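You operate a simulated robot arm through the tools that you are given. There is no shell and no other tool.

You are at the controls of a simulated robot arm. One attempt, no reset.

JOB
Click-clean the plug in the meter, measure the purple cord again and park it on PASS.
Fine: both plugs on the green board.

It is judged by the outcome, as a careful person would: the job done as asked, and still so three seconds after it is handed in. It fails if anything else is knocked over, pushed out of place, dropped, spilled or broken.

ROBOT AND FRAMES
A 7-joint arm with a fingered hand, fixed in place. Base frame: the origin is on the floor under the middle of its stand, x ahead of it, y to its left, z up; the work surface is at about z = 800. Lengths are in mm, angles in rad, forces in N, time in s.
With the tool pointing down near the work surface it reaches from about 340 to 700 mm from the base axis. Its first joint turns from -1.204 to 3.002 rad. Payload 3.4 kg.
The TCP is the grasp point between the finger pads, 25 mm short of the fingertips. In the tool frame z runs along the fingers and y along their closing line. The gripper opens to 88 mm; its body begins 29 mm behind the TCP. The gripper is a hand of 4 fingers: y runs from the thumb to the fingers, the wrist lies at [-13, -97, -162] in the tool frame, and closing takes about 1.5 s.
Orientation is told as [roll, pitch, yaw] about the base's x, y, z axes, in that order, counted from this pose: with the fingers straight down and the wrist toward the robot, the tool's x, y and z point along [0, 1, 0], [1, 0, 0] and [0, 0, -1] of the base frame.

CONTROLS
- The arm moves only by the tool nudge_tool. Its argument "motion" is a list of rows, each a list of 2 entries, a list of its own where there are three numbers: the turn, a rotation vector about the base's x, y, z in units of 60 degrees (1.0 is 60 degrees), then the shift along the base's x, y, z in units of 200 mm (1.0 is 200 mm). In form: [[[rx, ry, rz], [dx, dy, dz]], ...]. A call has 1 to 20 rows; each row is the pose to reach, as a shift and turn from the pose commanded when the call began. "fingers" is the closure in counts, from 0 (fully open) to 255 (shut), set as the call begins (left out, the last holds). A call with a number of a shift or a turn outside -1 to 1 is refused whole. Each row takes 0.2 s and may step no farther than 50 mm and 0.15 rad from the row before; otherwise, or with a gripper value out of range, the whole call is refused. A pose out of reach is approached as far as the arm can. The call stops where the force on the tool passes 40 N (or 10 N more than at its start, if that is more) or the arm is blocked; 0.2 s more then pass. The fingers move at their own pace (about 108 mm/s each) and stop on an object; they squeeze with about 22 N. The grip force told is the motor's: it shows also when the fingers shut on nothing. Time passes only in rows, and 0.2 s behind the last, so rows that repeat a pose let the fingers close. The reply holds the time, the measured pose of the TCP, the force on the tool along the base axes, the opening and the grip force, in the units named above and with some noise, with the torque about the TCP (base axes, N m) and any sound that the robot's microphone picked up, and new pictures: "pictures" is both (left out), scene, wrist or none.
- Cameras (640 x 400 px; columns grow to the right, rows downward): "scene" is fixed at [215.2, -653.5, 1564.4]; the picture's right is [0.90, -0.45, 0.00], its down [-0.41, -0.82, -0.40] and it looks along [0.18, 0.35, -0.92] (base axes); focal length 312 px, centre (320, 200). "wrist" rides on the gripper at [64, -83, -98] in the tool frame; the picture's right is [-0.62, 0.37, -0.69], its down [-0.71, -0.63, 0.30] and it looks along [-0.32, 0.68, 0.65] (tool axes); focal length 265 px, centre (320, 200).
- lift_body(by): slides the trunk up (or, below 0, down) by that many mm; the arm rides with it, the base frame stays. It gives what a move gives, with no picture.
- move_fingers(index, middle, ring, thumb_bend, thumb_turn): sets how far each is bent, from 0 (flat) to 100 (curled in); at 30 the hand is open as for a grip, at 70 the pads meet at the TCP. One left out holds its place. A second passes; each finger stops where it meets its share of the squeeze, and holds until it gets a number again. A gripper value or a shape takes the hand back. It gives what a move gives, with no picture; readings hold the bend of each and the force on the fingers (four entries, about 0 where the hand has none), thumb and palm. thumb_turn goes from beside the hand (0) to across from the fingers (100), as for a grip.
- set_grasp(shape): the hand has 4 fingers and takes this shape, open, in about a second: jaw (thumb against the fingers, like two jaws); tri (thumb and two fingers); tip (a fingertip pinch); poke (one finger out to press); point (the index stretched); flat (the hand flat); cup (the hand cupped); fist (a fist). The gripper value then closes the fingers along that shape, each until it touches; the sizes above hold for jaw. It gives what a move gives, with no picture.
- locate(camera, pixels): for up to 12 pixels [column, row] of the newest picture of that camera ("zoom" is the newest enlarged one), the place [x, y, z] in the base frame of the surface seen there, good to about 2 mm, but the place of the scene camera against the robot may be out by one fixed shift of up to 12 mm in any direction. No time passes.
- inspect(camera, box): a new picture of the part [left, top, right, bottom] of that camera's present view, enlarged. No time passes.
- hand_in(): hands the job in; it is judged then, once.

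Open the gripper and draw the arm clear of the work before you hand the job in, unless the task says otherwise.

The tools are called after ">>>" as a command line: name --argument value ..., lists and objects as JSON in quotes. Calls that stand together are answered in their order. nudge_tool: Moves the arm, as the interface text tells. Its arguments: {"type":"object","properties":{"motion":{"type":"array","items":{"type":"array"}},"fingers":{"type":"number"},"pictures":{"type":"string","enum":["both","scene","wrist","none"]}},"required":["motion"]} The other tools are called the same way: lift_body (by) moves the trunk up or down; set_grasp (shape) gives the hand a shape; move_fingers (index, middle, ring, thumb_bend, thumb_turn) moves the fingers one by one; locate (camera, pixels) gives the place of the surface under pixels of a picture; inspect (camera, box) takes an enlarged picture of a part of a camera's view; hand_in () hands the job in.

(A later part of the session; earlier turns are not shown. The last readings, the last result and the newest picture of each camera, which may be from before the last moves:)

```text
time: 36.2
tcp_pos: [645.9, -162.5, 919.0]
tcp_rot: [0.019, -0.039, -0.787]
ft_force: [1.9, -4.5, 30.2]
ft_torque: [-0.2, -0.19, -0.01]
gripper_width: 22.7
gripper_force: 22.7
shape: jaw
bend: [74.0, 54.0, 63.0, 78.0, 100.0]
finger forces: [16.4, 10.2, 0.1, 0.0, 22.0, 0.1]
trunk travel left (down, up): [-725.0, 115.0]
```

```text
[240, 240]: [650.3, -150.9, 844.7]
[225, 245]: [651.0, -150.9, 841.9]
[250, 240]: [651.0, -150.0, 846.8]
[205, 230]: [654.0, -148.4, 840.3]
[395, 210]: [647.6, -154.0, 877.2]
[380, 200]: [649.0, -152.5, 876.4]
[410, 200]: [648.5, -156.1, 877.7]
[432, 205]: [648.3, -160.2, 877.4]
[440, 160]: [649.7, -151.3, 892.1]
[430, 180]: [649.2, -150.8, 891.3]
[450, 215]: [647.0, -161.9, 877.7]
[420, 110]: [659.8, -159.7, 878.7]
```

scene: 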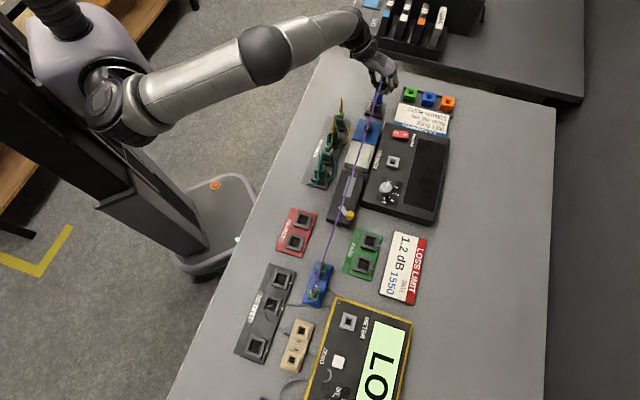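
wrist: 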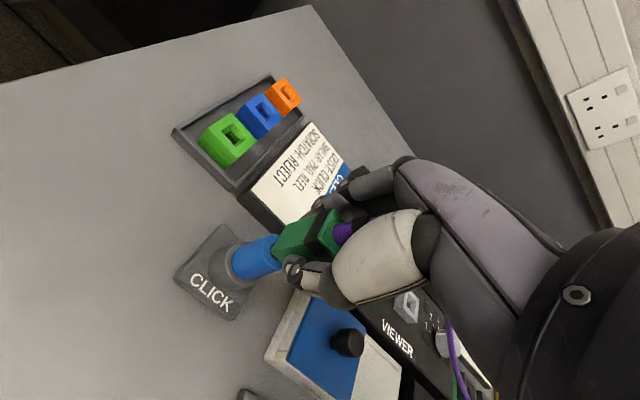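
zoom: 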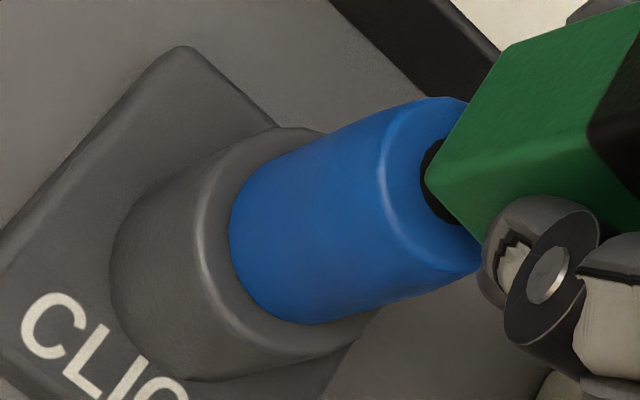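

The sleeve is fully bottomed (travel ~13 mm), so alignment must be what is off. I'll raise until the ferrule tip is ~3 mm above the disc and compare both directly in tight zooms, where parallax is minimal.

>>> nudge_tool --motion '[[[0, 0, 0], [0, 0, 0.02]], [[0, 0, 0], [0, 0, 0.05]], [[0, 0, 0], [0, 0, 0.08]], [[0, 0, 0], [0, 0, 0.11]], [[0, 0, 0], [0, 0, 0.11]]]'

>>> inspect --camera "scene" --box '[368, 74, 400, 98]'

>>> inspect --camera "wrist" --box '[225, 215, 305, 285]'

```text
time: 37.4
tcp_pos: [648.0, -161.5, 935.3]
tcp_rot: [0.014, -0.029, -0.786]
ft_force: [0.1, -0.1, 0.0]
ft_torque: [0.0, -0.01, 0.02]
gripper_width: 21.4
gripper_force: 21.9
shape: jaw
bend: [74.0, 55.0, 63.0, 77.0, 100.0]
finger forces: [12.6, 7.3, 0.0, 0.0, 19.9, 0.1]
trunk travel left (down, up): [-725.0, 115.0]
```

scene: 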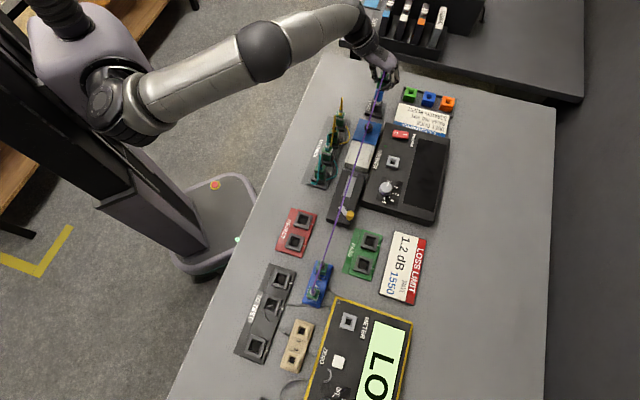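
wrist: 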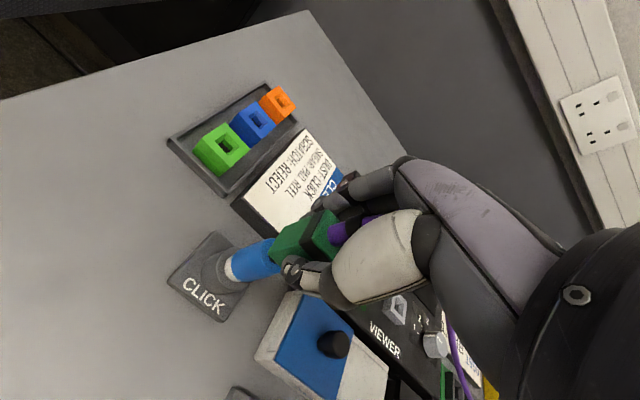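

```text
16.00 times, centred on (384, 86) of scene
```

zoom: 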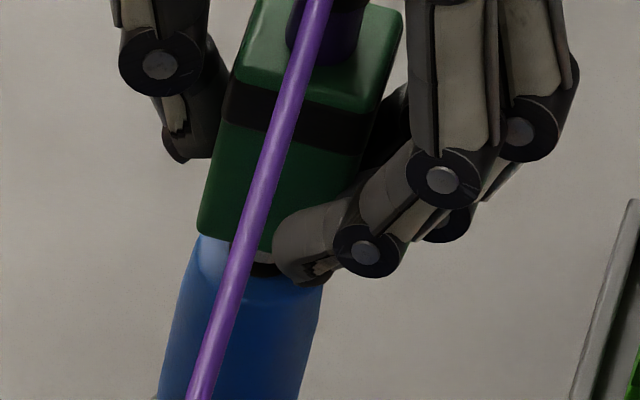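

```text
5.71 times, centred on (265, 250) of wrist
```

zoom: 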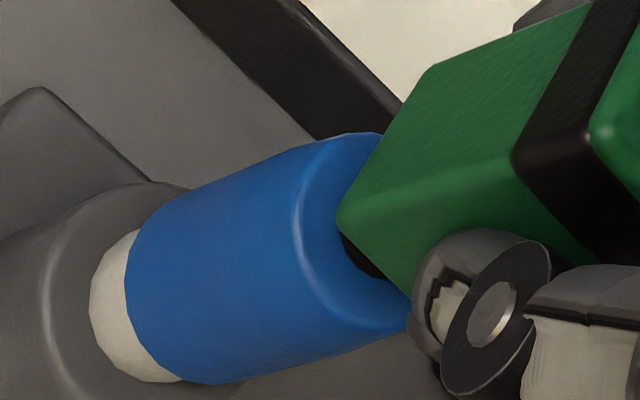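

The ferrule just above the disc is partly visible between the cord and finger; zooming further.

>>> inspect --camera "scene" --box '[374, 84, 390, 96]'

```text
16.00 times, centred on (382, 90) of scene
```

zoom: 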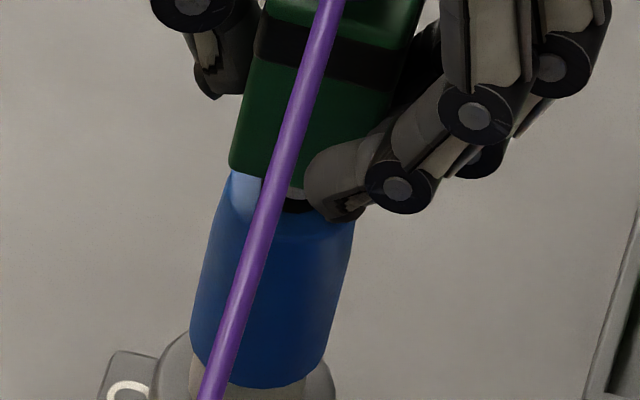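

Alignment looks within ~1 mm and the pen was fully pressed twice; the only sure test is the meter itself. Raising and carrying the plug back toward the meter.

>>> nudge_tool --motion '[[[0, 0, 0], [0, 0, 0.13]], [[0, 0, 0], [0, 0, 0.26]], [[0, 0, 0], [0, 0, 0.39]], [[0, 0, 0], [0, 0, 0.52]]]' --pictures "none"

>>> nudge_tool --motion '[[[0, 0, 0], [-0.12, -0.164, 0]], [[0, 0, 0], [-0.24, -0.328, 0]], [[0, 0, 0], [-0.36, -0.492, 0]], [[0, 0, 0], [-0.48, -0.656, 0]], [[0, 0, 0], [-0.602, -0.82, 0]]]' --pictures "none"

>>> nudge_tool --motion '[[[0, 0, 0], [-0.12, -0.164, 0]], [[0, 0, 0], [-0.24, -0.328, 0]], [[0, 0, 0], [-0.36, -0.492, 0]], [[0, 0, 0], [-0.48, -0.656, 0]], [[0, 0, 0], [-0.602, -0.82, 0]]]' --pictures "none"

>>> nudge_tool --motion '[[[0, 0, 0], [-0.12, -0.164, 0]], [[0, 0, 0], [-0.24, -0.328, 0]], [[0, 0, 0], [-0.36, -0.492, 0]], [[0, 0, 0], [-0.48, -0.656, 0]], [[0, 0, 0], [-0.602, -0.82, 0]], [[0, 0, 0], [-0.602, -0.82, 0]]]'

```text
time: 38.4
tcp_pos: [647.3, -162.9, 1039.7]
tcp_rot: [0.014, -0.03, -0.784]
ft_force: [0.0, -0.3, -0.9]
ft_torque: [0.0, 0.01, 0.03]
gripper_width: 21.3
gripper_force: 21.9
shape: jaw
bend: [74.0, 55.0, 63.0, 77.0, 100.0]
finger forces: [12.6, 7.2, 0.0, 0.0, 19.8, 0.1]
trunk travel left (down, up): [-725.0, 115.0]
```

```text
time: 39.6
tcp_pos: [524.5, -328.9, 1040.9]
tcp_rot: [0.018, -0.031, -0.781]
ft_force: [0.1, 0.0, 0.1]
ft_torque: [0.01, -0.02, -0.03]
gripper_width: 21.2
gripper_force: 22.5
shape: jaw
bend: [74.0, 55.0, 63.0, 77.0, 100.0]
finger forces: [12.5, 7.1, 0.0, 0.0, 19.5, 0.0]
trunk travel left (down, up): [-725.0, 115.0]
```

```text
time: 40.8
tcp_pos: [406.2, -490.9, 1039.5]
tcp_rot: [0.014, -0.032, -0.782]
ft_force: [-0.1, 0.1, -0.4]
ft_torque: [0.04, 0.02, -0.01]
gripper_width: 21.3
gripper_force: 22.3
shape: jaw
bend: [74.0, 55.0, 63.0, 77.0, 100.0]
finger forces: [12.4, 7.0, 0.1, 0.0, 19.5, 0.0]
trunk travel left (down, up): [-725.0, 115.0]
```

```text
time: 42.2
tcp_pos: [286.4, -656.2, 1039.5]
tcp_rot: [0.015, -0.028, -0.784]
ft_force: [1.0, 0.4, -0.2]
ft_torque: [-0.01, 0.02, -0.03]
gripper_width: 21.2
gripper_force: 21.5
shape: jaw
bend: [74.0, 55.0, 63.0, 77.0, 100.0]
finger forces: [12.3, 6.9, 0.0, 0.1, 19.3, 0.0]
trunk travel left (down, up): [-725.0, 115.0]
```

scene: 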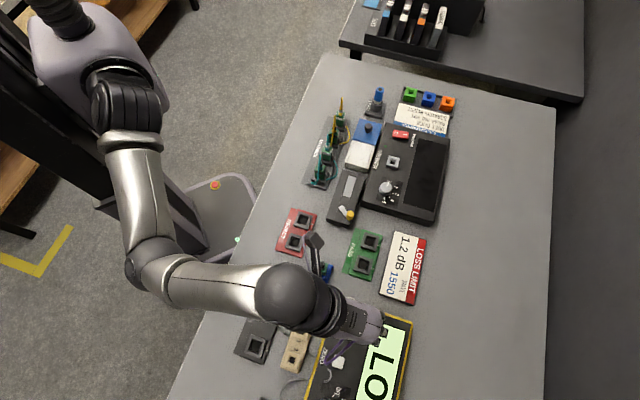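
wrist: 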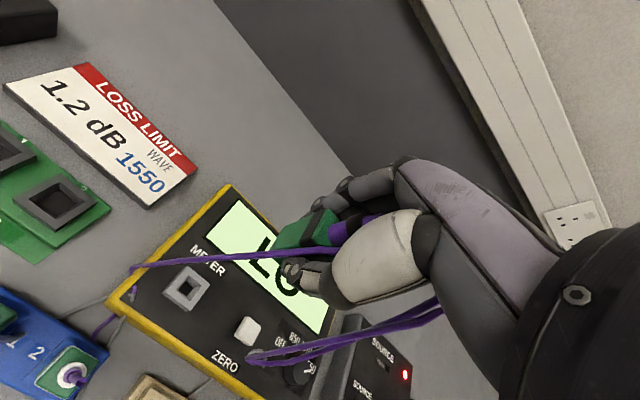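

Above the meter again. Measuring the socket hole and the plug's corners.

>>> inspect --camera "wrist" --box '[255, 195, 355, 275]'

>>> locate --camera "zoom" --pixels '[[125, 290], [140, 315], [197, 168], [165, 220], [333, 225], [325, 235], [400, 85], [410, 95], [440, 325], [470, 150]]'

>>> inspect --camera "wrist" --box '[150, 255, 220, 320]'

```text
5.00 times, centred on (305, 235) of wrist
```

zoom: 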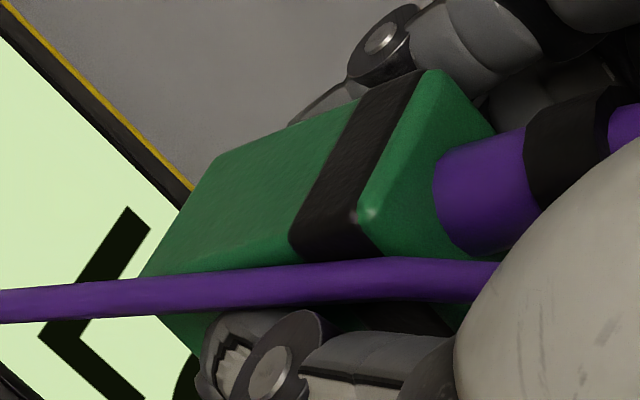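

```text
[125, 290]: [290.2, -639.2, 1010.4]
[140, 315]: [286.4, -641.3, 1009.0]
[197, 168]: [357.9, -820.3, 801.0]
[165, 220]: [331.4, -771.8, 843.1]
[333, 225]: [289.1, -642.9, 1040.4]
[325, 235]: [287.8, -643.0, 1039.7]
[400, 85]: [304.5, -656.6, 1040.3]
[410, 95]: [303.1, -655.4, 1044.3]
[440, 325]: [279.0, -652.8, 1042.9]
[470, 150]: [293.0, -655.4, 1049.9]
```

```text
6.15 times, centred on (185, 288) of wrist
```

zoom: 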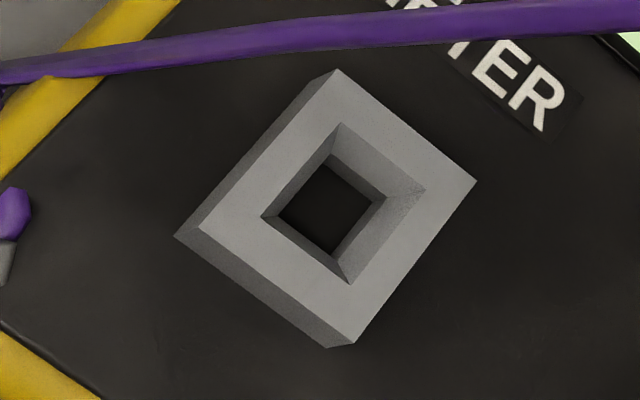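

>>> locate --camera "zoom" --pixels '[[335, 78], [468, 181], [352, 332], [206, 232], [341, 122], [430, 190], [349, 288], [257, 216], [325, 210], [330, 160], [380, 200], [283, 218]]'

>>> inspect --camera "wrist" --box '[260, 200, 350, 270]'

```text
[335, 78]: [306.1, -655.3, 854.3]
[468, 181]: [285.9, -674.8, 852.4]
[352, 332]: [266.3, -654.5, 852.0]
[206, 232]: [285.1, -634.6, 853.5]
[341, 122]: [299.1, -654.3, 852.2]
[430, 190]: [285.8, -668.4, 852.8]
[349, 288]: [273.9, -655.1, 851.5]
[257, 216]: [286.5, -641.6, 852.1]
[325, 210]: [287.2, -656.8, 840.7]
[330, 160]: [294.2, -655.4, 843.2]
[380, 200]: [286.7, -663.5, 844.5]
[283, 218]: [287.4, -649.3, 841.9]
```

```text
5.71 times, centred on (305, 235) of wrist
```

zoom: 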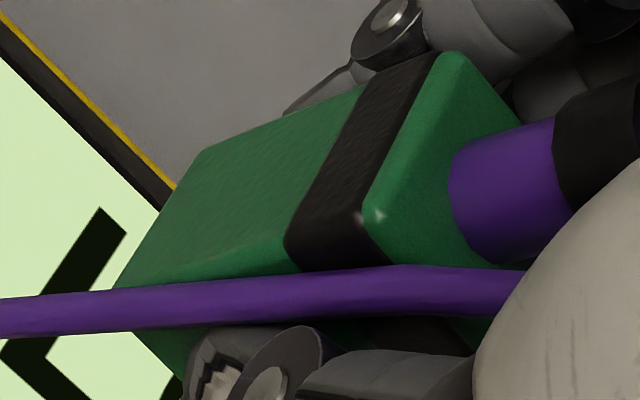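

>>> locate --camera "zoom" --pixels '[[372, 205], [380, 215], [452, 60], [460, 66], [210, 155], [205, 165], [122, 284], [140, 270], [150, 345], [490, 300], [300, 240], [280, 300]]'

```text
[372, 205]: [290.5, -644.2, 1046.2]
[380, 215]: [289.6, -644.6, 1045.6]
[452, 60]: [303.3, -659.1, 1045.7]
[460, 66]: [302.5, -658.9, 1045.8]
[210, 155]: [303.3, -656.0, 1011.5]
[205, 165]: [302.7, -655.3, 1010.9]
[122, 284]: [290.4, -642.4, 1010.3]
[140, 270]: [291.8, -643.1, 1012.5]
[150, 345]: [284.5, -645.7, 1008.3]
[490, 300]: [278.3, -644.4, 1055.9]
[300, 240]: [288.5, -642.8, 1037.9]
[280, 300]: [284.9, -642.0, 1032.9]
```

Socket centre ≈(286,-654.9); plug bottom centre ≈(289.7,-656), so I shift −3.7 mm in x while descending to z≈905 (ferrule tip ~10 mm above the frame).

>>> nudge_tool --motion '[[[0, 0, 0], [-0.0185, 0.0025, -0.15]], [[0, 0, 0], [-0.0185, 0.0025, -0.3]], [[0, 0, 0], [-0.0185, 0.0025, -0.45]], [[0, 0, 0], [-0.0185, 0.0025, -0.58]], [[0, 0, 0], [-0.0185, 0.0025, -0.67]], [[0, 0, 0], [-0.0185, 0.0025, -0.67]]]'

>>> inspect --camera "wrist" --box '[210, 190, 350, 310]'

>>> inspect --camera "scene" --box '[320, 290, 384, 338]'

```text
time: 43.6
tcp_pos: [283.6, -654.3, 906.4]
tcp_rot: [0.017, -0.03, -0.786]
ft_force: [-0.5, 0.8, -1.0]
ft_torque: [0.04, 0.01, 0.01]
gripper_width: 21.1
gripper_force: 22.6
shape: jaw
bend: [74.0, 56.0, 63.0, 77.0, 100.0]
finger forces: [12.3, 6.9, 0.1, 0.1, 19.2, 0.0]
trunk travel left (down, up): [-725.0, 115.0]
```

scene: 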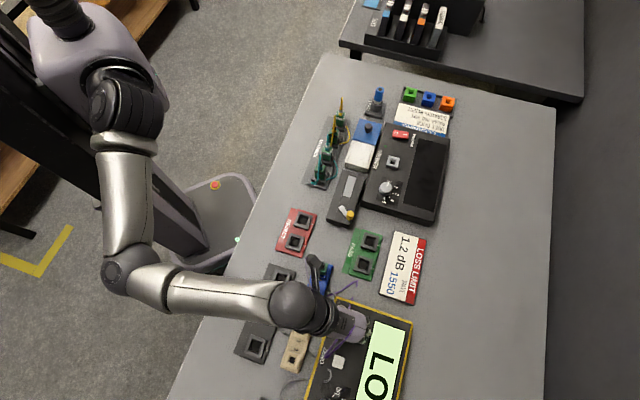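
wrist: 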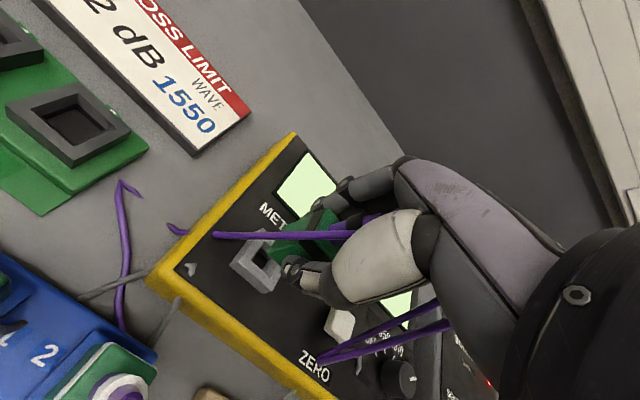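

```text
3.33 times, centred on (280, 250) of wrist
```

zoom: 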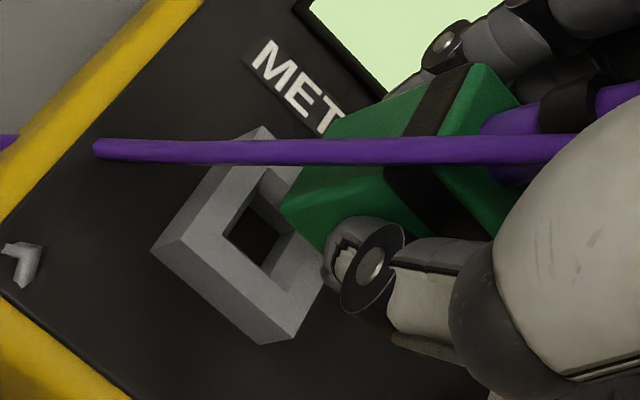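

```text
8.33 times, centred on (352, 314) of scene
```

zoom: 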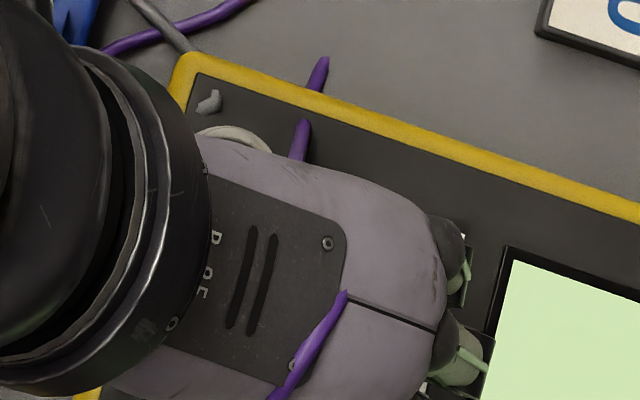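

The cord is purely visual (passes through things harmlessly). Inserting slowly at 2 mm per row; the tapered hole should guide the ferrule.

>>> nudge_tool --motion '[[[0, 0, 0], [0, 0, -0.015]], [[0, 0, 0], [0, 0, -0.03]], [[0, 0, 0], [0, 0, -0.045]], [[0, 0, 0], [0, 0, -0.06]], [[0, 0, 0], [0, 0, -0.07]], [[0, 0, 0], [0, 0, -0.08]]]'

>>> inspect --camera "wrist" --box '[210, 190, 350, 310]'

```text
time: 45.0
tcp_pos: [283.3, -654.1, 889.3]
tcp_rot: [0.016, -0.03, -0.784]
ft_force: [0.3, -0.5, -0.1]
ft_torque: [-0.03, -0.01, 0.01]
gripper_width: 20.9
gripper_force: 21.7
shape: jaw
bend: [74.0, 56.0, 63.0, 77.0, 100.0]
finger forces: [12.4, 6.9, 0.0, 0.0, 19.1, 0.0]
trunk travel left (down, up): [-725.0, 115.0]
```

scene: 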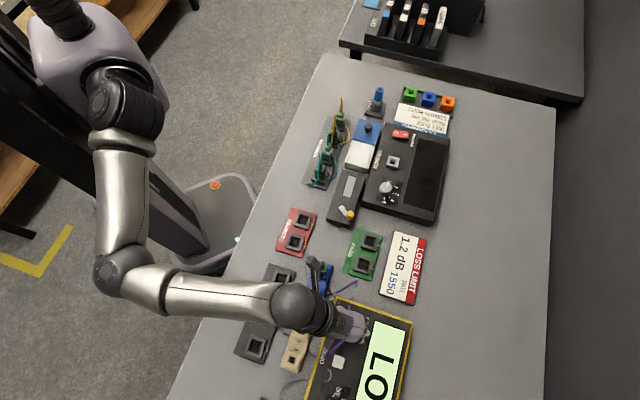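
wrist: 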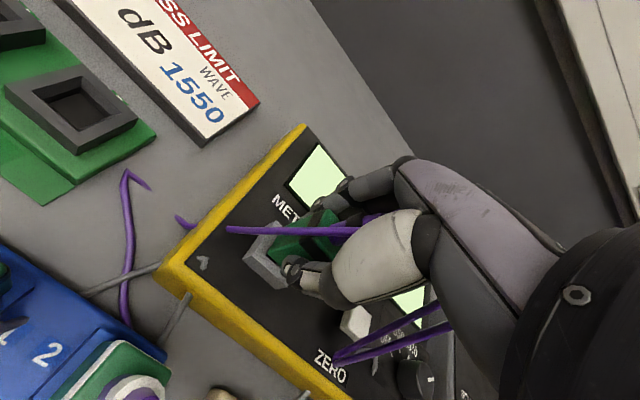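

```text
3.33 times, centred on (280, 250) of wrist
```

zoom: 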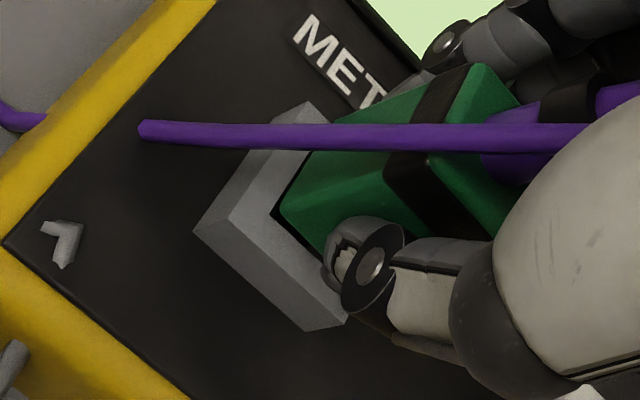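

Going in with no resistance. Lowering the last ~7 mm, 1 mm per row.

>>> nudge_tool --motion '[[[0, 0, 0], [0, 0, -0.008]], [[0, 0, 0], [0, 0, -0.016]], [[0, 0, 0], [0, 0, -0.022]], [[0, 0, 0], [0, 0, -0.028]], [[0, 0, 0], [0, 0, -0.034]], [[0, 0, 0], [0, 0, -0.038]], [[0, 0, 0], [0, 0, -0.038]]]'

>>> inspect --camera "wrist" --box '[210, 190, 350, 310]'

```text
time: 46.6
tcp_pos: [284.4, -651.8, 884.9]
tcp_rot: [0.015, -0.035, -0.784]
ft_force: [1.4, -3.0, 14.1]
ft_torque: [-0.12, -0.08, 0.03]
gripper_width: 20.9
gripper_force: 21.8
shape: jaw
bend: [74.0, 56.0, 63.0, 77.0, 100.0]
finger forces: [14.5, 8.6, 0.1, 0.1, 20.6, 0.0]
trunk travel left (down, up): [-725.0, 115.0]
```

scene: 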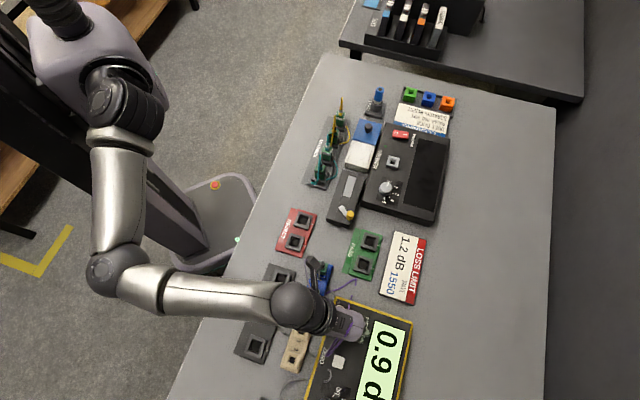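
wrist: 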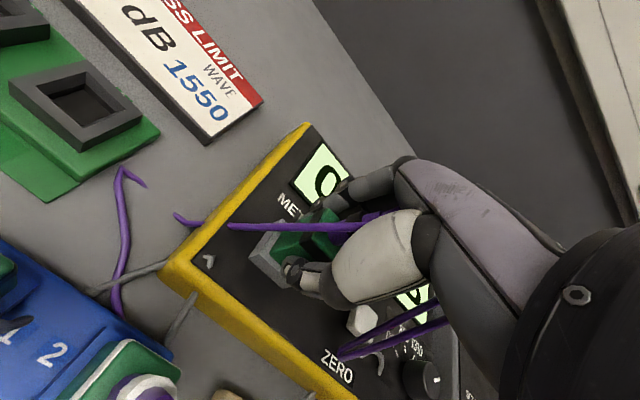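

```text
3.33 times, centred on (280, 250) of wrist
```

zoom: 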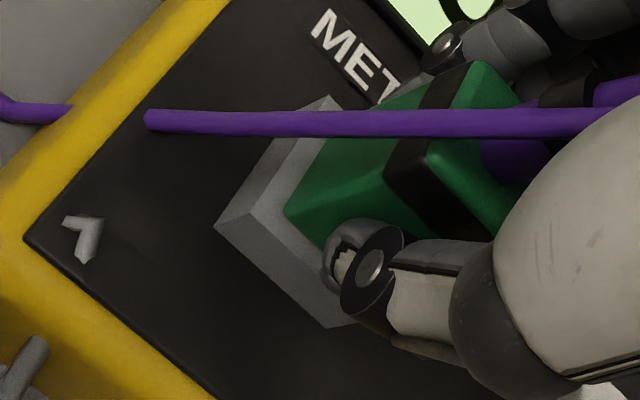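

The meter now reads 0.9 dB — the cleaning took effect, and it's under the 1.2 dB limit. I'll verify the display, then release so the plug rests seated, wait, and regrip cleanly.

>>> inspect --camera "scene" --box '[320, 290, 430, 400]'

>>> nudge_tool --motion '[[[0, 0, 0], [0, 0, 0.006]], [[0, 0, 0], [0, 0, 0.01]], [[0, 0, 0], [0, 0, 0.01]], [[0, 0, 0], [0, 0, 0.01]]]' --pictures "none"

```text
3.64 times, centred on (375, 345) of scene
```

zoom: 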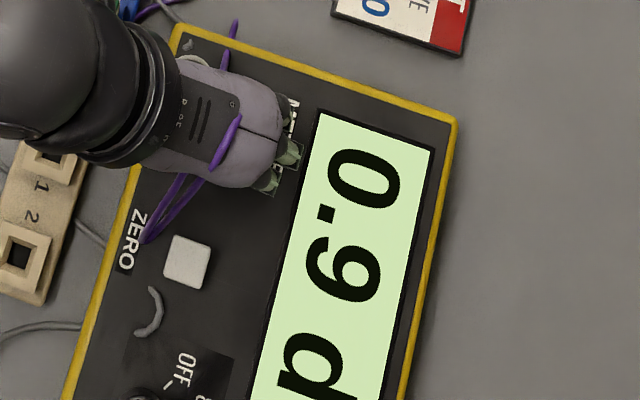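

```text
time: 47.6
tcp_pos: [282.2, -650.8, 885.2]
tcp_rot: [0.016, -0.031, -0.783]
ft_force: [2.9, -2.8, 11.2]
ft_torque: [-0.13, -0.09, -0.03]
gripper_width: 21.1
gripper_force: 21.8
shape: jaw
bend: [73.0, 55.0, 63.0, 77.0, 100.0]
finger forces: [14.7, 8.9, 0.1, 0.1, 19.7, 0.1]
trunk travel left (down, up): [-725.0, 115.0]
```

Display confirms 0.9 d(B). Opening the fingers in place and checking that the plug stays seated.

>>> nudge_tool --motion '[[[0, 0, 0], [0, 0, 0.005]], [[0, 0, 0], [0, 0, 0.005]], [[0, 0, 0], [0, 0, 0.005]], [[0, 0, 0], [0, 0, 0.005]], [[0, 0, 0], [0, 0, 0.005]], [[0, 0, 0], [0, 0, 0.005]], [[0, 0, 0], [0, 0, 0.005]], [[0, 0, 0], [0, 0, 0.005]]]' --fingers 0

>>> inspect --camera "wrist" --box '[210, 170, 370, 300]'

```text
time: 49.4
tcp_pos: [283.3, -653.3, 885.5]
tcp_rot: [0.016, -0.031, -0.782]
ft_force: [-0.2, -1.6, -0.1]
ft_torque: [-0.03, -0.01, 0.03]
gripper_width: 87.9
gripper_force: 0.0
shape: jaw
bend: [30.0, 30.0, 30.0, 30.0, 98.0]
finger forces: [0.0, 0.0, 0.0, 0.0, 0.1, 0.0]
trunk travel left (down, up): [-725.0, 115.0]
```

scene: 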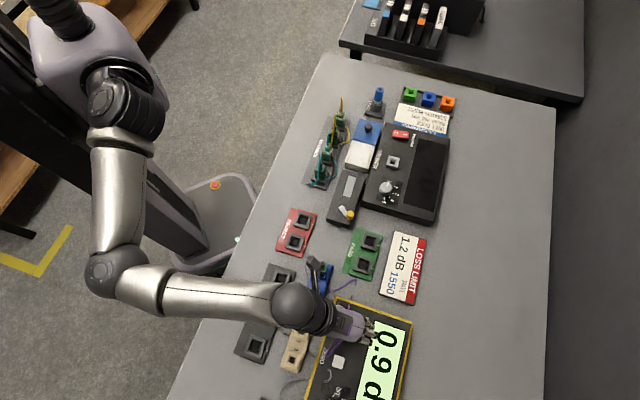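
wrist: 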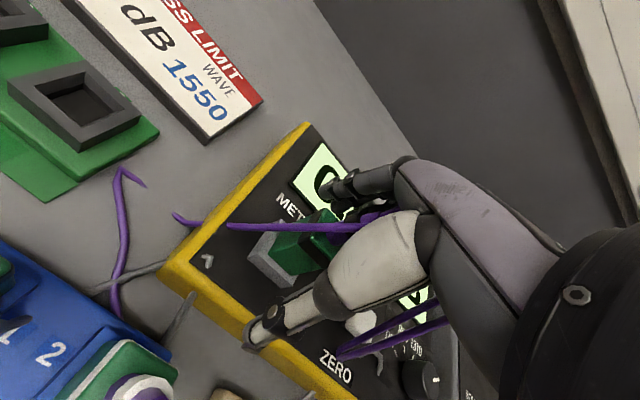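

```text
3.08 times, centred on (290, 235) of wrist
```

zoom: 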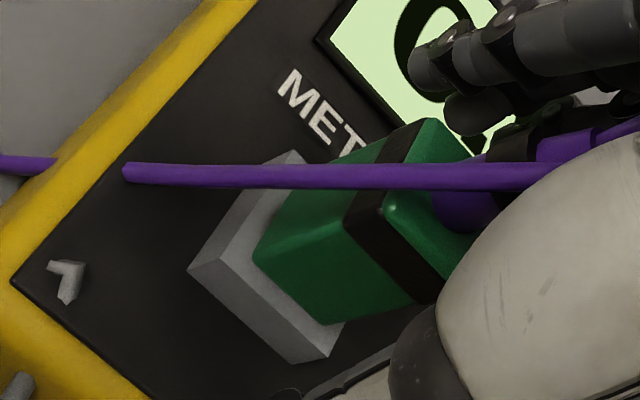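

Plug stays seated and the meter still reads 0.9. Straightening the hand back to vertical and re-centring on the plug (286,-654.8), then I'll check readings.

>>> nudge_tool --motion '[[[0.01, 0.031, 0], [0.012, -0.007, 0.003]], [[0.01, 0.031, 0], [0.012, -0.007, 0.003]], [[0.01, 0.031, 0], [0.012, -0.007, 0.003]]]' --pictures "none"

>>> nudge_tool --motion '[[[0, 0, 0], [0, 0, 0]]]' --pictures "none"

>>> nudge_tool --motion '[[[0, 0, 0], [0, 0, 0]]]'

>>> inspect --camera "wrist" --box '[210, 170, 370, 300]'

```text
time: 50.2
tcp_pos: [285.6, -653.9, 885.8]
tcp_rot: [-0.001, -0.002, -0.786]
ft_force: [0.7, -0.7, -0.4]
ft_torque: [-0.01, 0.01, -0.02]
gripper_width: 87.5
gripper_force: 0.1
shape: jaw
bend: [30.0, 30.0, 30.0, 30.0, 98.0]
finger forces: [0.0, 0.0, 0.0, 0.0, 0.1, 0.0]
trunk travel left (down, up): [-725.0, 115.0]
```

```text
time: 50.6
tcp_pos: [288.0, -654.6, 886.2]
tcp_rot: [0.0, 0.0, -0.784]
ft_force: [0.2, 0.4, -0.6]
ft_torque: [0.01, -0.01, -0.02]
gripper_width: 87.7
gripper_force: 0.1
shape: jaw
bend: [30.0, 30.0, 30.0, 30.0, 98.0]
finger forces: [0.1, 0.0, 0.0, 0.1, 0.0, 0.0]
trunk travel left (down, up): [-725.0, 115.0]
```

```text
time: 51.0
tcp_pos: [286.9, -654.4, 886.0]
tcp_rot: [-0.002, 0.001, -0.785]
ft_force: [0.3, -0.2, -0.1]
ft_torque: [0.01, -0.02, -0.01]
gripper_width: 87.7
gripper_force: 0.1
shape: jaw
bend: [30.0, 30.0, 30.0, 30.0, 98.0]
finger forces: [0.1, 0.0, 0.1, 0.0, 0.0, 0.0]
trunk travel left (down, up): [-725.0, 115.0]
```

scene: 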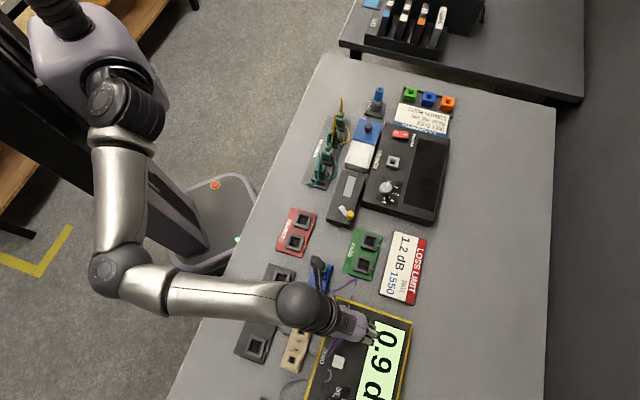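
wrist: 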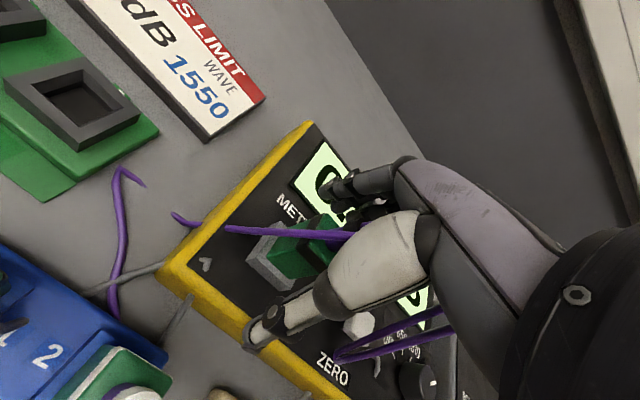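

```text
3.08 times, centred on (290, 235) of wrist
```

zoom: 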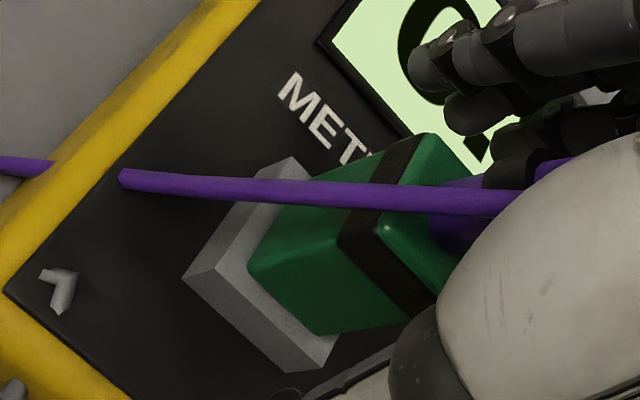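

TCP averages (286.8,-654.3,886), well centred. Closing on the plug again.

>>> nudge_tool --motion '[[[0, 0, 0], [0, 0, 0]], [[0, 0, 0], [0, 0, 0]], [[0, 0, 0], [0, 0, 0]], [[0, 0, 0], [0, 0, 0]], [[0, 0, 0], [0, 0, 0]], [[0, 0, 0], [0, 0, 0]], [[0, 0, 0], [0, 0, 0]], [[0, 0, 0], [0, 0, 0]], [[0, 0, 0], [0, 0, 0]], [[0, 0, 0], [0, 0, 0]]]' --fingers 255

>>> nudge_tool --motion '[[[0, 0, 0], [0, 0, 0.025]], [[0, 0, 0], [0, 0, 0.05]], [[0, 0, 0], [0, 0, 0.1]], [[0, 0, 0], [0, 0, 0.2]], [[0, 0, 0], [0, 0, 0.3]], [[0, 0, 0], [0, 0, 0.42]], [[0, 0, 0], [0, 0, 0.54]], [[0, 0, 0], [0, 0, 0.54]]]'

```text
time: 53.2
tcp_pos: [287.5, -653.9, 887.0]
tcp_rot: [0.002, 0.0, -0.784]
ft_force: [-2.8, 1.8, -2.9]
ft_torque: [0.03, 0.03, 0.01]
gripper_width: 19.3
gripper_force: 22.1
shape: jaw
bend: [73.0, 58.0, 64.0, 75.0, 100.0]
finger forces: [11.2, 5.9, 0.0, 0.0, 20.3, 0.1]
trunk travel left (down, up): [-725.0, 115.0]
```

scene: 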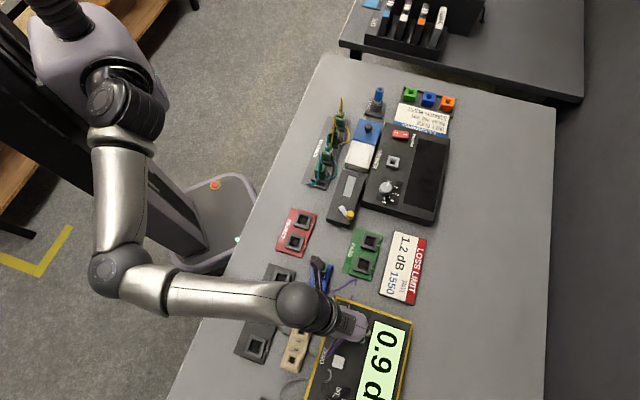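
wrist: 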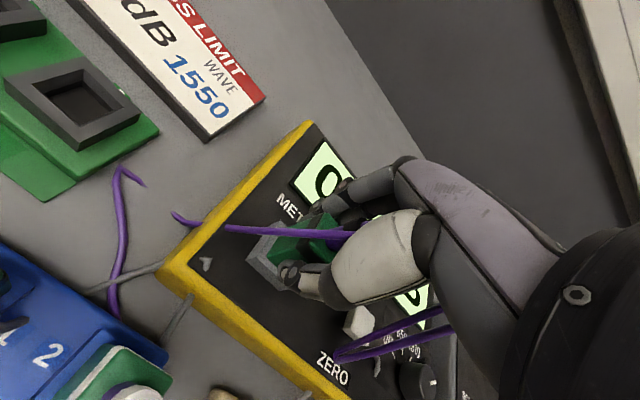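

```text
time: 55.0
tcp_pos: [285.8, -654.5, 994.6]
tcp_rot: [0.001, 0.001, -0.783]
ft_force: [-0.3, 0.2, -1.4]
ft_torque: [0.01, 0.01, -0.05]
gripper_width: 19.1
gripper_force: 22.0
shape: jaw
bend: [73.0, 57.0, 64.0, 75.0, 100.0]
finger forces: [12.7, 6.7, 0.1, 0.0, 19.5, 0.0]
trunk travel left (down, up): [-725.0, 115.0]
```

scene: 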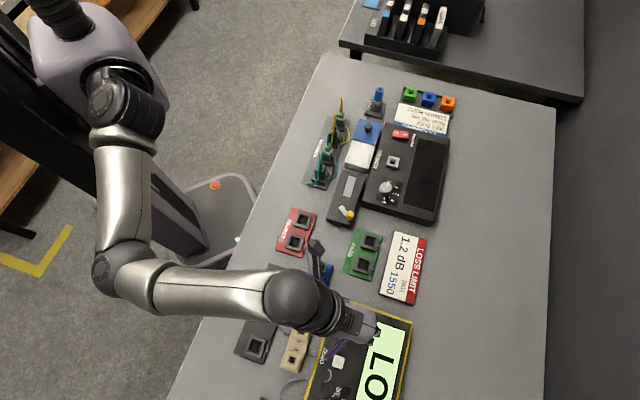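
wrist: 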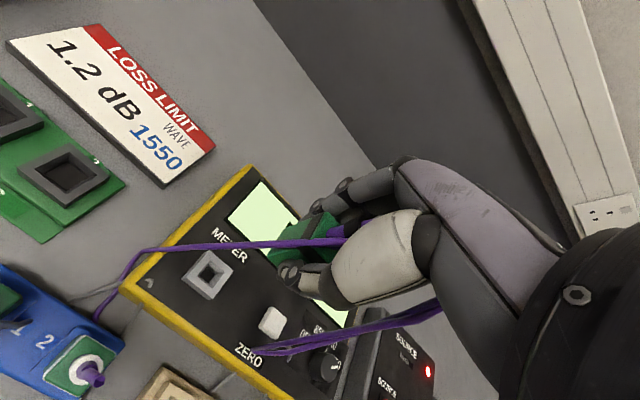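

Plug is out and clean. Moving to a viewing position for PASS socket 1, rising to z≈1030 on the way.

>>> nudge_tool --motion '[[[0, 0, 0], [0.0, 0.0, 0.175]], [[0, 0, 0], [0.056, 0.206, 0.175]], [[0, 0, 0], [0.112, 0.412, 0.175]], [[0, 0, 0], [0.168, 0.618, 0.175]], [[0, 0, 0], [0.225, 0.825, 0.175]], [[0, 0, 0], [0.225, 0.825, 0.175]]]'

>>> inspect --camera "wrist" --box '[180, 150, 300, 250]'

```text
time: 56.4
tcp_pos: [331.1, -491.9, 1028.0]
tcp_rot: [0.0, 0.001, -0.783]
ft_force: [0.1, 0.1, 0.1]
ft_torque: [0.01, -0.06, 0.02]
gripper_width: 19.0
gripper_force: 22.0
shape: jaw
bend: [73.0, 57.0, 64.0, 75.0, 100.0]
finger forces: [12.6, 6.7, 0.0, 0.1, 19.4, 0.1]
trunk travel left (down, up): [-725.0, 115.0]
```

scene: 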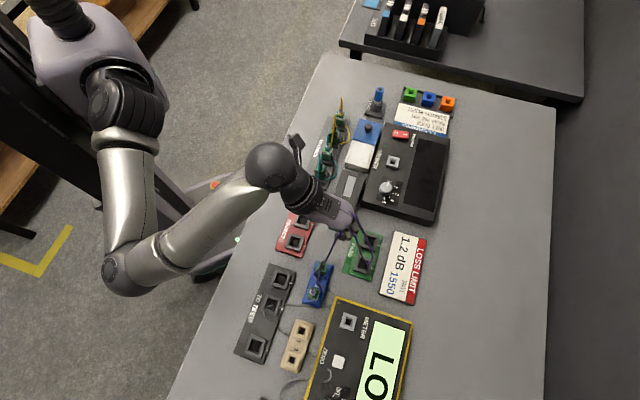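
wrist: 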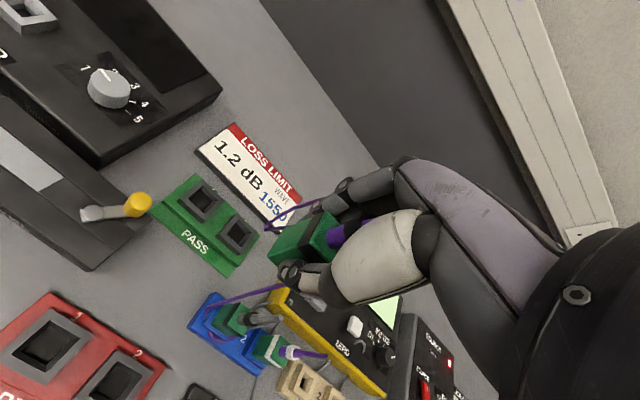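

```text
4.00 times, centred on (240, 200) of wrist
```

zoom: 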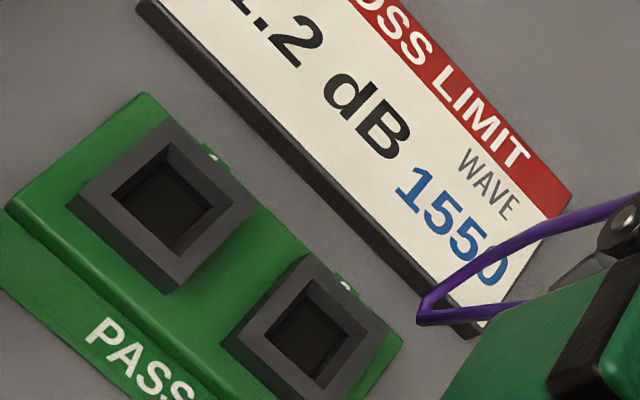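

>>> locate --camera "zoom" --pixels '[[166, 127], [250, 203], [177, 282], [78, 205], [170, 145], [231, 204], [174, 254], [111, 194], [312, 261], [381, 331], [307, 288], [275, 340]]'

>>> inspect --camera "wrist" --box '[260, 200, 350, 270]'

```text
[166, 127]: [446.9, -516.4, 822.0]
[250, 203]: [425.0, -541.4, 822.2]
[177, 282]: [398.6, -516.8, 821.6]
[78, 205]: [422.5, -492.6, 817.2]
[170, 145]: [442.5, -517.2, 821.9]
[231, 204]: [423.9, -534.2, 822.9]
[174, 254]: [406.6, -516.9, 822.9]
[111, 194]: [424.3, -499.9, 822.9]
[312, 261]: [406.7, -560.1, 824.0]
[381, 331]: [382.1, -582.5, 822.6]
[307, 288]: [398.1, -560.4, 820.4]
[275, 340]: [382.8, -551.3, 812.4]
```

```text
5.71 times, centred on (305, 235) of wrist
```

zoom: 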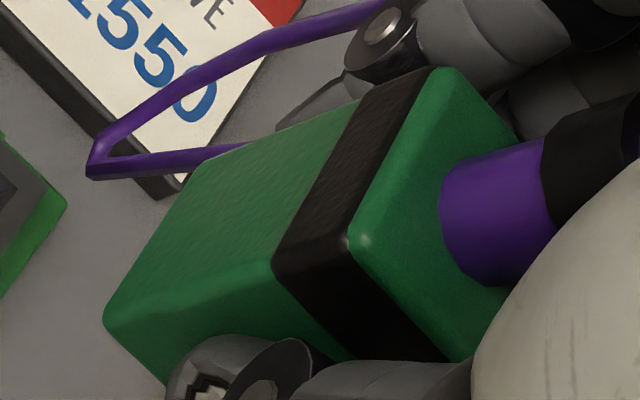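

>>> locate --camera "zoom" --pixels '[[112, 315], [120, 325], [360, 240], [350, 250], [432, 75], [442, 80], [245, 145], [215, 175], [160, 375], [470, 350], [300, 255], [185, 220]]'

```text
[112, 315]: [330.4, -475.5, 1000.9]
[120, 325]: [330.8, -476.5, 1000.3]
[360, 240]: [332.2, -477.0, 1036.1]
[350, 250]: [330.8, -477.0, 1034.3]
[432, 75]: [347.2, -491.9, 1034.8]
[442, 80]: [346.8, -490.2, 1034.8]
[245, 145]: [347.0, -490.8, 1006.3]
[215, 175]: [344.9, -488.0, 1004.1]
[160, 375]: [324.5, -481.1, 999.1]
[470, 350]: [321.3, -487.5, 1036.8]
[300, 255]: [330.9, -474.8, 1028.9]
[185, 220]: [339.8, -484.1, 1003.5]
```

Plug centre ≈ TCP+(1,1). Before descending I check neighbours: the reel box/lever near [138,204] and the card edge.

>>> locate --camera "wrist" --pixels '[[138, 204], [110, 212], [148, 196], [120, 235], [95, 262], [60, 240], [150, 225], [210, 150], [260, 210], [285, 215], [230, 125], [180, 190]]'

```text
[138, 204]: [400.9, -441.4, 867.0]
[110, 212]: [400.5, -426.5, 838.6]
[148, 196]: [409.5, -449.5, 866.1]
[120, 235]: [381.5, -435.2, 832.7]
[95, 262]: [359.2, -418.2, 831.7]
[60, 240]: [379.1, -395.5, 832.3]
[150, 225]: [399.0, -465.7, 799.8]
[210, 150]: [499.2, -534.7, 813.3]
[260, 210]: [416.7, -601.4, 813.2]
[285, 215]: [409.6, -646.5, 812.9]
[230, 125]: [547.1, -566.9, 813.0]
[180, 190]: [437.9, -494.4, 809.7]
```

Neighbours are clear if I only open partially at release. Moving over PASS socket 1.

>>> nudge_tool --motion '[[[0, 0, 0], [0.153, -0.044, 0]], [[0, 0, 0], [0.306, -0.088, 0]], [[0, 0, 0], [0.4585, -0.131, 0]], [[0, 0, 0], [0.4585, -0.131, -0.15]], [[0, 0, 0], [0.4585, -0.131, -0.3]], [[0, 0, 0], [0.4585, -0.131, -0.45]], [[0, 0, 0], [0.4585, -0.131, -0.6]], [[0, 0, 0], [0.4585, -0.131, -0.7]], [[0, 0, 0], [0.4585, -0.131, -0.7]]]'

>>> inspect --camera "wrist" --box '[200, 190, 340, 310]'

>>> inspect --camera "scene" --box '[330, 215, 394, 263]'

```text
time: 58.4
tcp_pos: [424.3, -517.7, 887.5]
tcp_rot: [-0.001, 0.0, -0.783]
ft_force: [-0.9, 0.0, 0.3]
ft_torque: [0.0, 0.0, 0.01]
gripper_width: 18.9
gripper_force: 22.2
shape: jaw
bend: [73.0, 57.0, 64.0, 75.0, 100.0]
finger forces: [12.6, 6.8, 0.0, 0.0, 19.4, 0.0]
trunk travel left (down, up): [-725.0, 115.0]
```

scene: 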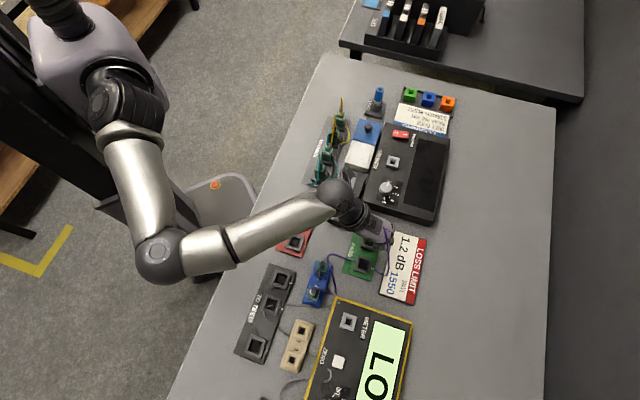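
wrist: 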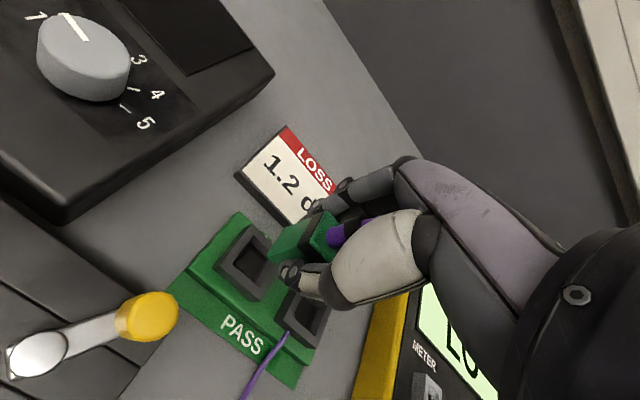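

```text
3.33 times, centred on (270, 250) of wrist
```

zoom: 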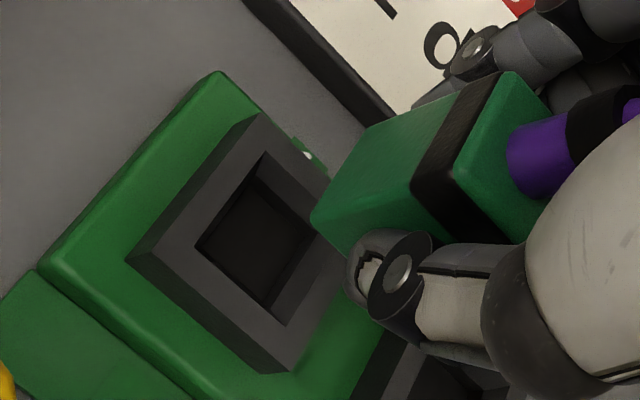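

```text
8.33 times, centred on (362, 239) of scene
```

zoom: 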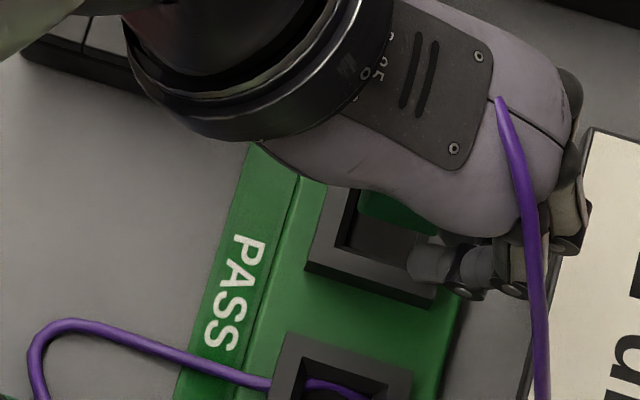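

>>> locate --camera "wrist" --pixels '[[252.6, 235.0], [247, 263], [232, 263.5], [274.2, 288.5], [252, 225], [213, 267], [255, 300.5], [258, 265], [265, 255], [267, 253], [273, 262]]'

>>> inspect --camera "wrist" --box '[200, 200, 310, 300]'

```text
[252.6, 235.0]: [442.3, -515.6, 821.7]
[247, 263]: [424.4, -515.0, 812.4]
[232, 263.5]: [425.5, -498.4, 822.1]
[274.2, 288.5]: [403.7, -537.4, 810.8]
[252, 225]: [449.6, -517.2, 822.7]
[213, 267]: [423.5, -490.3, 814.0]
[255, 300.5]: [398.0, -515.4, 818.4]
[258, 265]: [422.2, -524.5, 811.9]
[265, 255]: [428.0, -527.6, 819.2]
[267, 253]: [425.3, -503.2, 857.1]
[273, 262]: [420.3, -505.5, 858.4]
```

```text
4.00 times, centred on (255, 250) of wrist
```

zoom: 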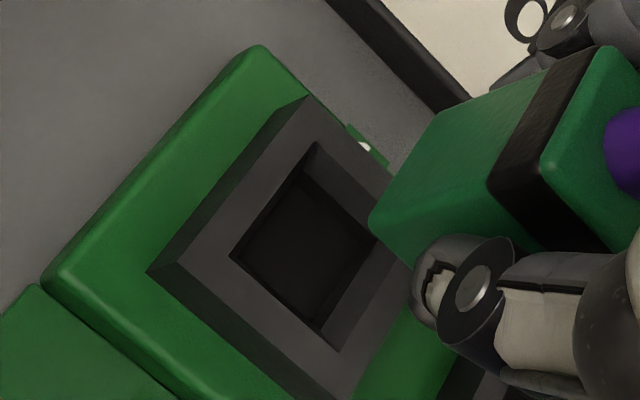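

Socket 1 centre ≈(424.5,-516.4), floor z≈812; plug is ~1 mm off. Fine-shifting and lowering slowly until contact.

>>> nudge_tool --motion '[[[0, 0, 0], [-0.003, 0.004, -0.02]], [[0, 0, 0], [-0.003, 0.004, -0.04]], [[0, 0, 0], [-0.003, 0.004, -0.06]], [[0, 0, 0], [-0.003, 0.004, -0.08]], [[0, 0, 0], [-0.003, 0.004, -0.095]], [[0, 0, 0], [-0.003, 0.004, -0.11]], [[0, 0, 0], [-0.003, 0.004, -0.12]]]'

>>> inspect --camera "wrist" --box '[200, 200, 310, 300]'

```text
time: 60.0
tcp_pos: [422.2, -515.3, 866.1]
tcp_rot: [0.0, 0.0, -0.784]
ft_force: [0.8, 0.7, -0.2]
ft_torque: [0.0, 0.02, 0.04]
gripper_width: 19.3
gripper_force: 22.0
shape: jaw
bend: [73.0, 57.0, 64.0, 75.0, 100.0]
finger forces: [12.6, 6.8, 0.0, 0.0, 19.4, 0.0]
trunk travel left (down, up): [-725.0, 115.0]
```

scene: 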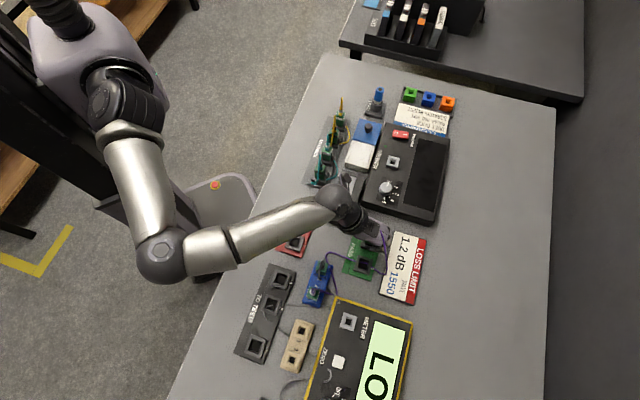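
wrist: 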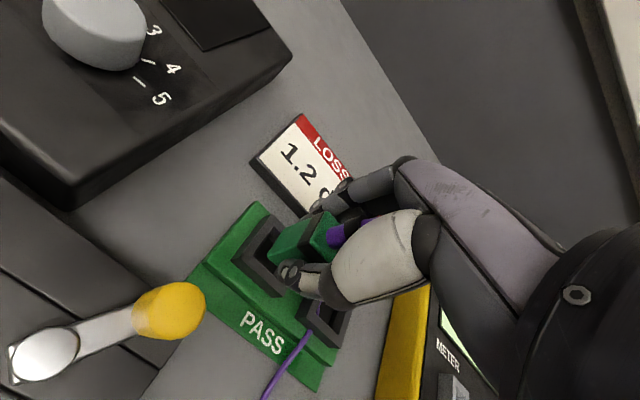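

```text
4.00 times, centred on (255, 250) of wrist
```

zoom: 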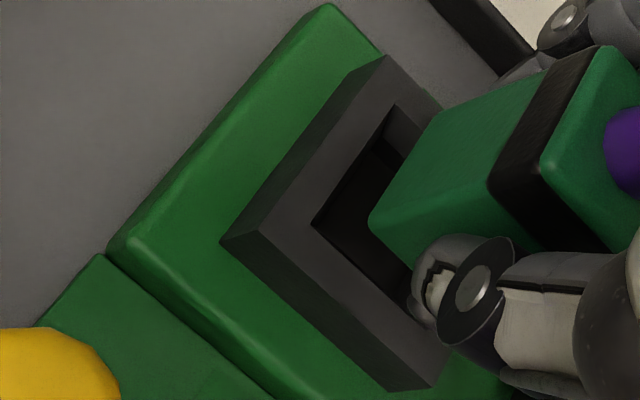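

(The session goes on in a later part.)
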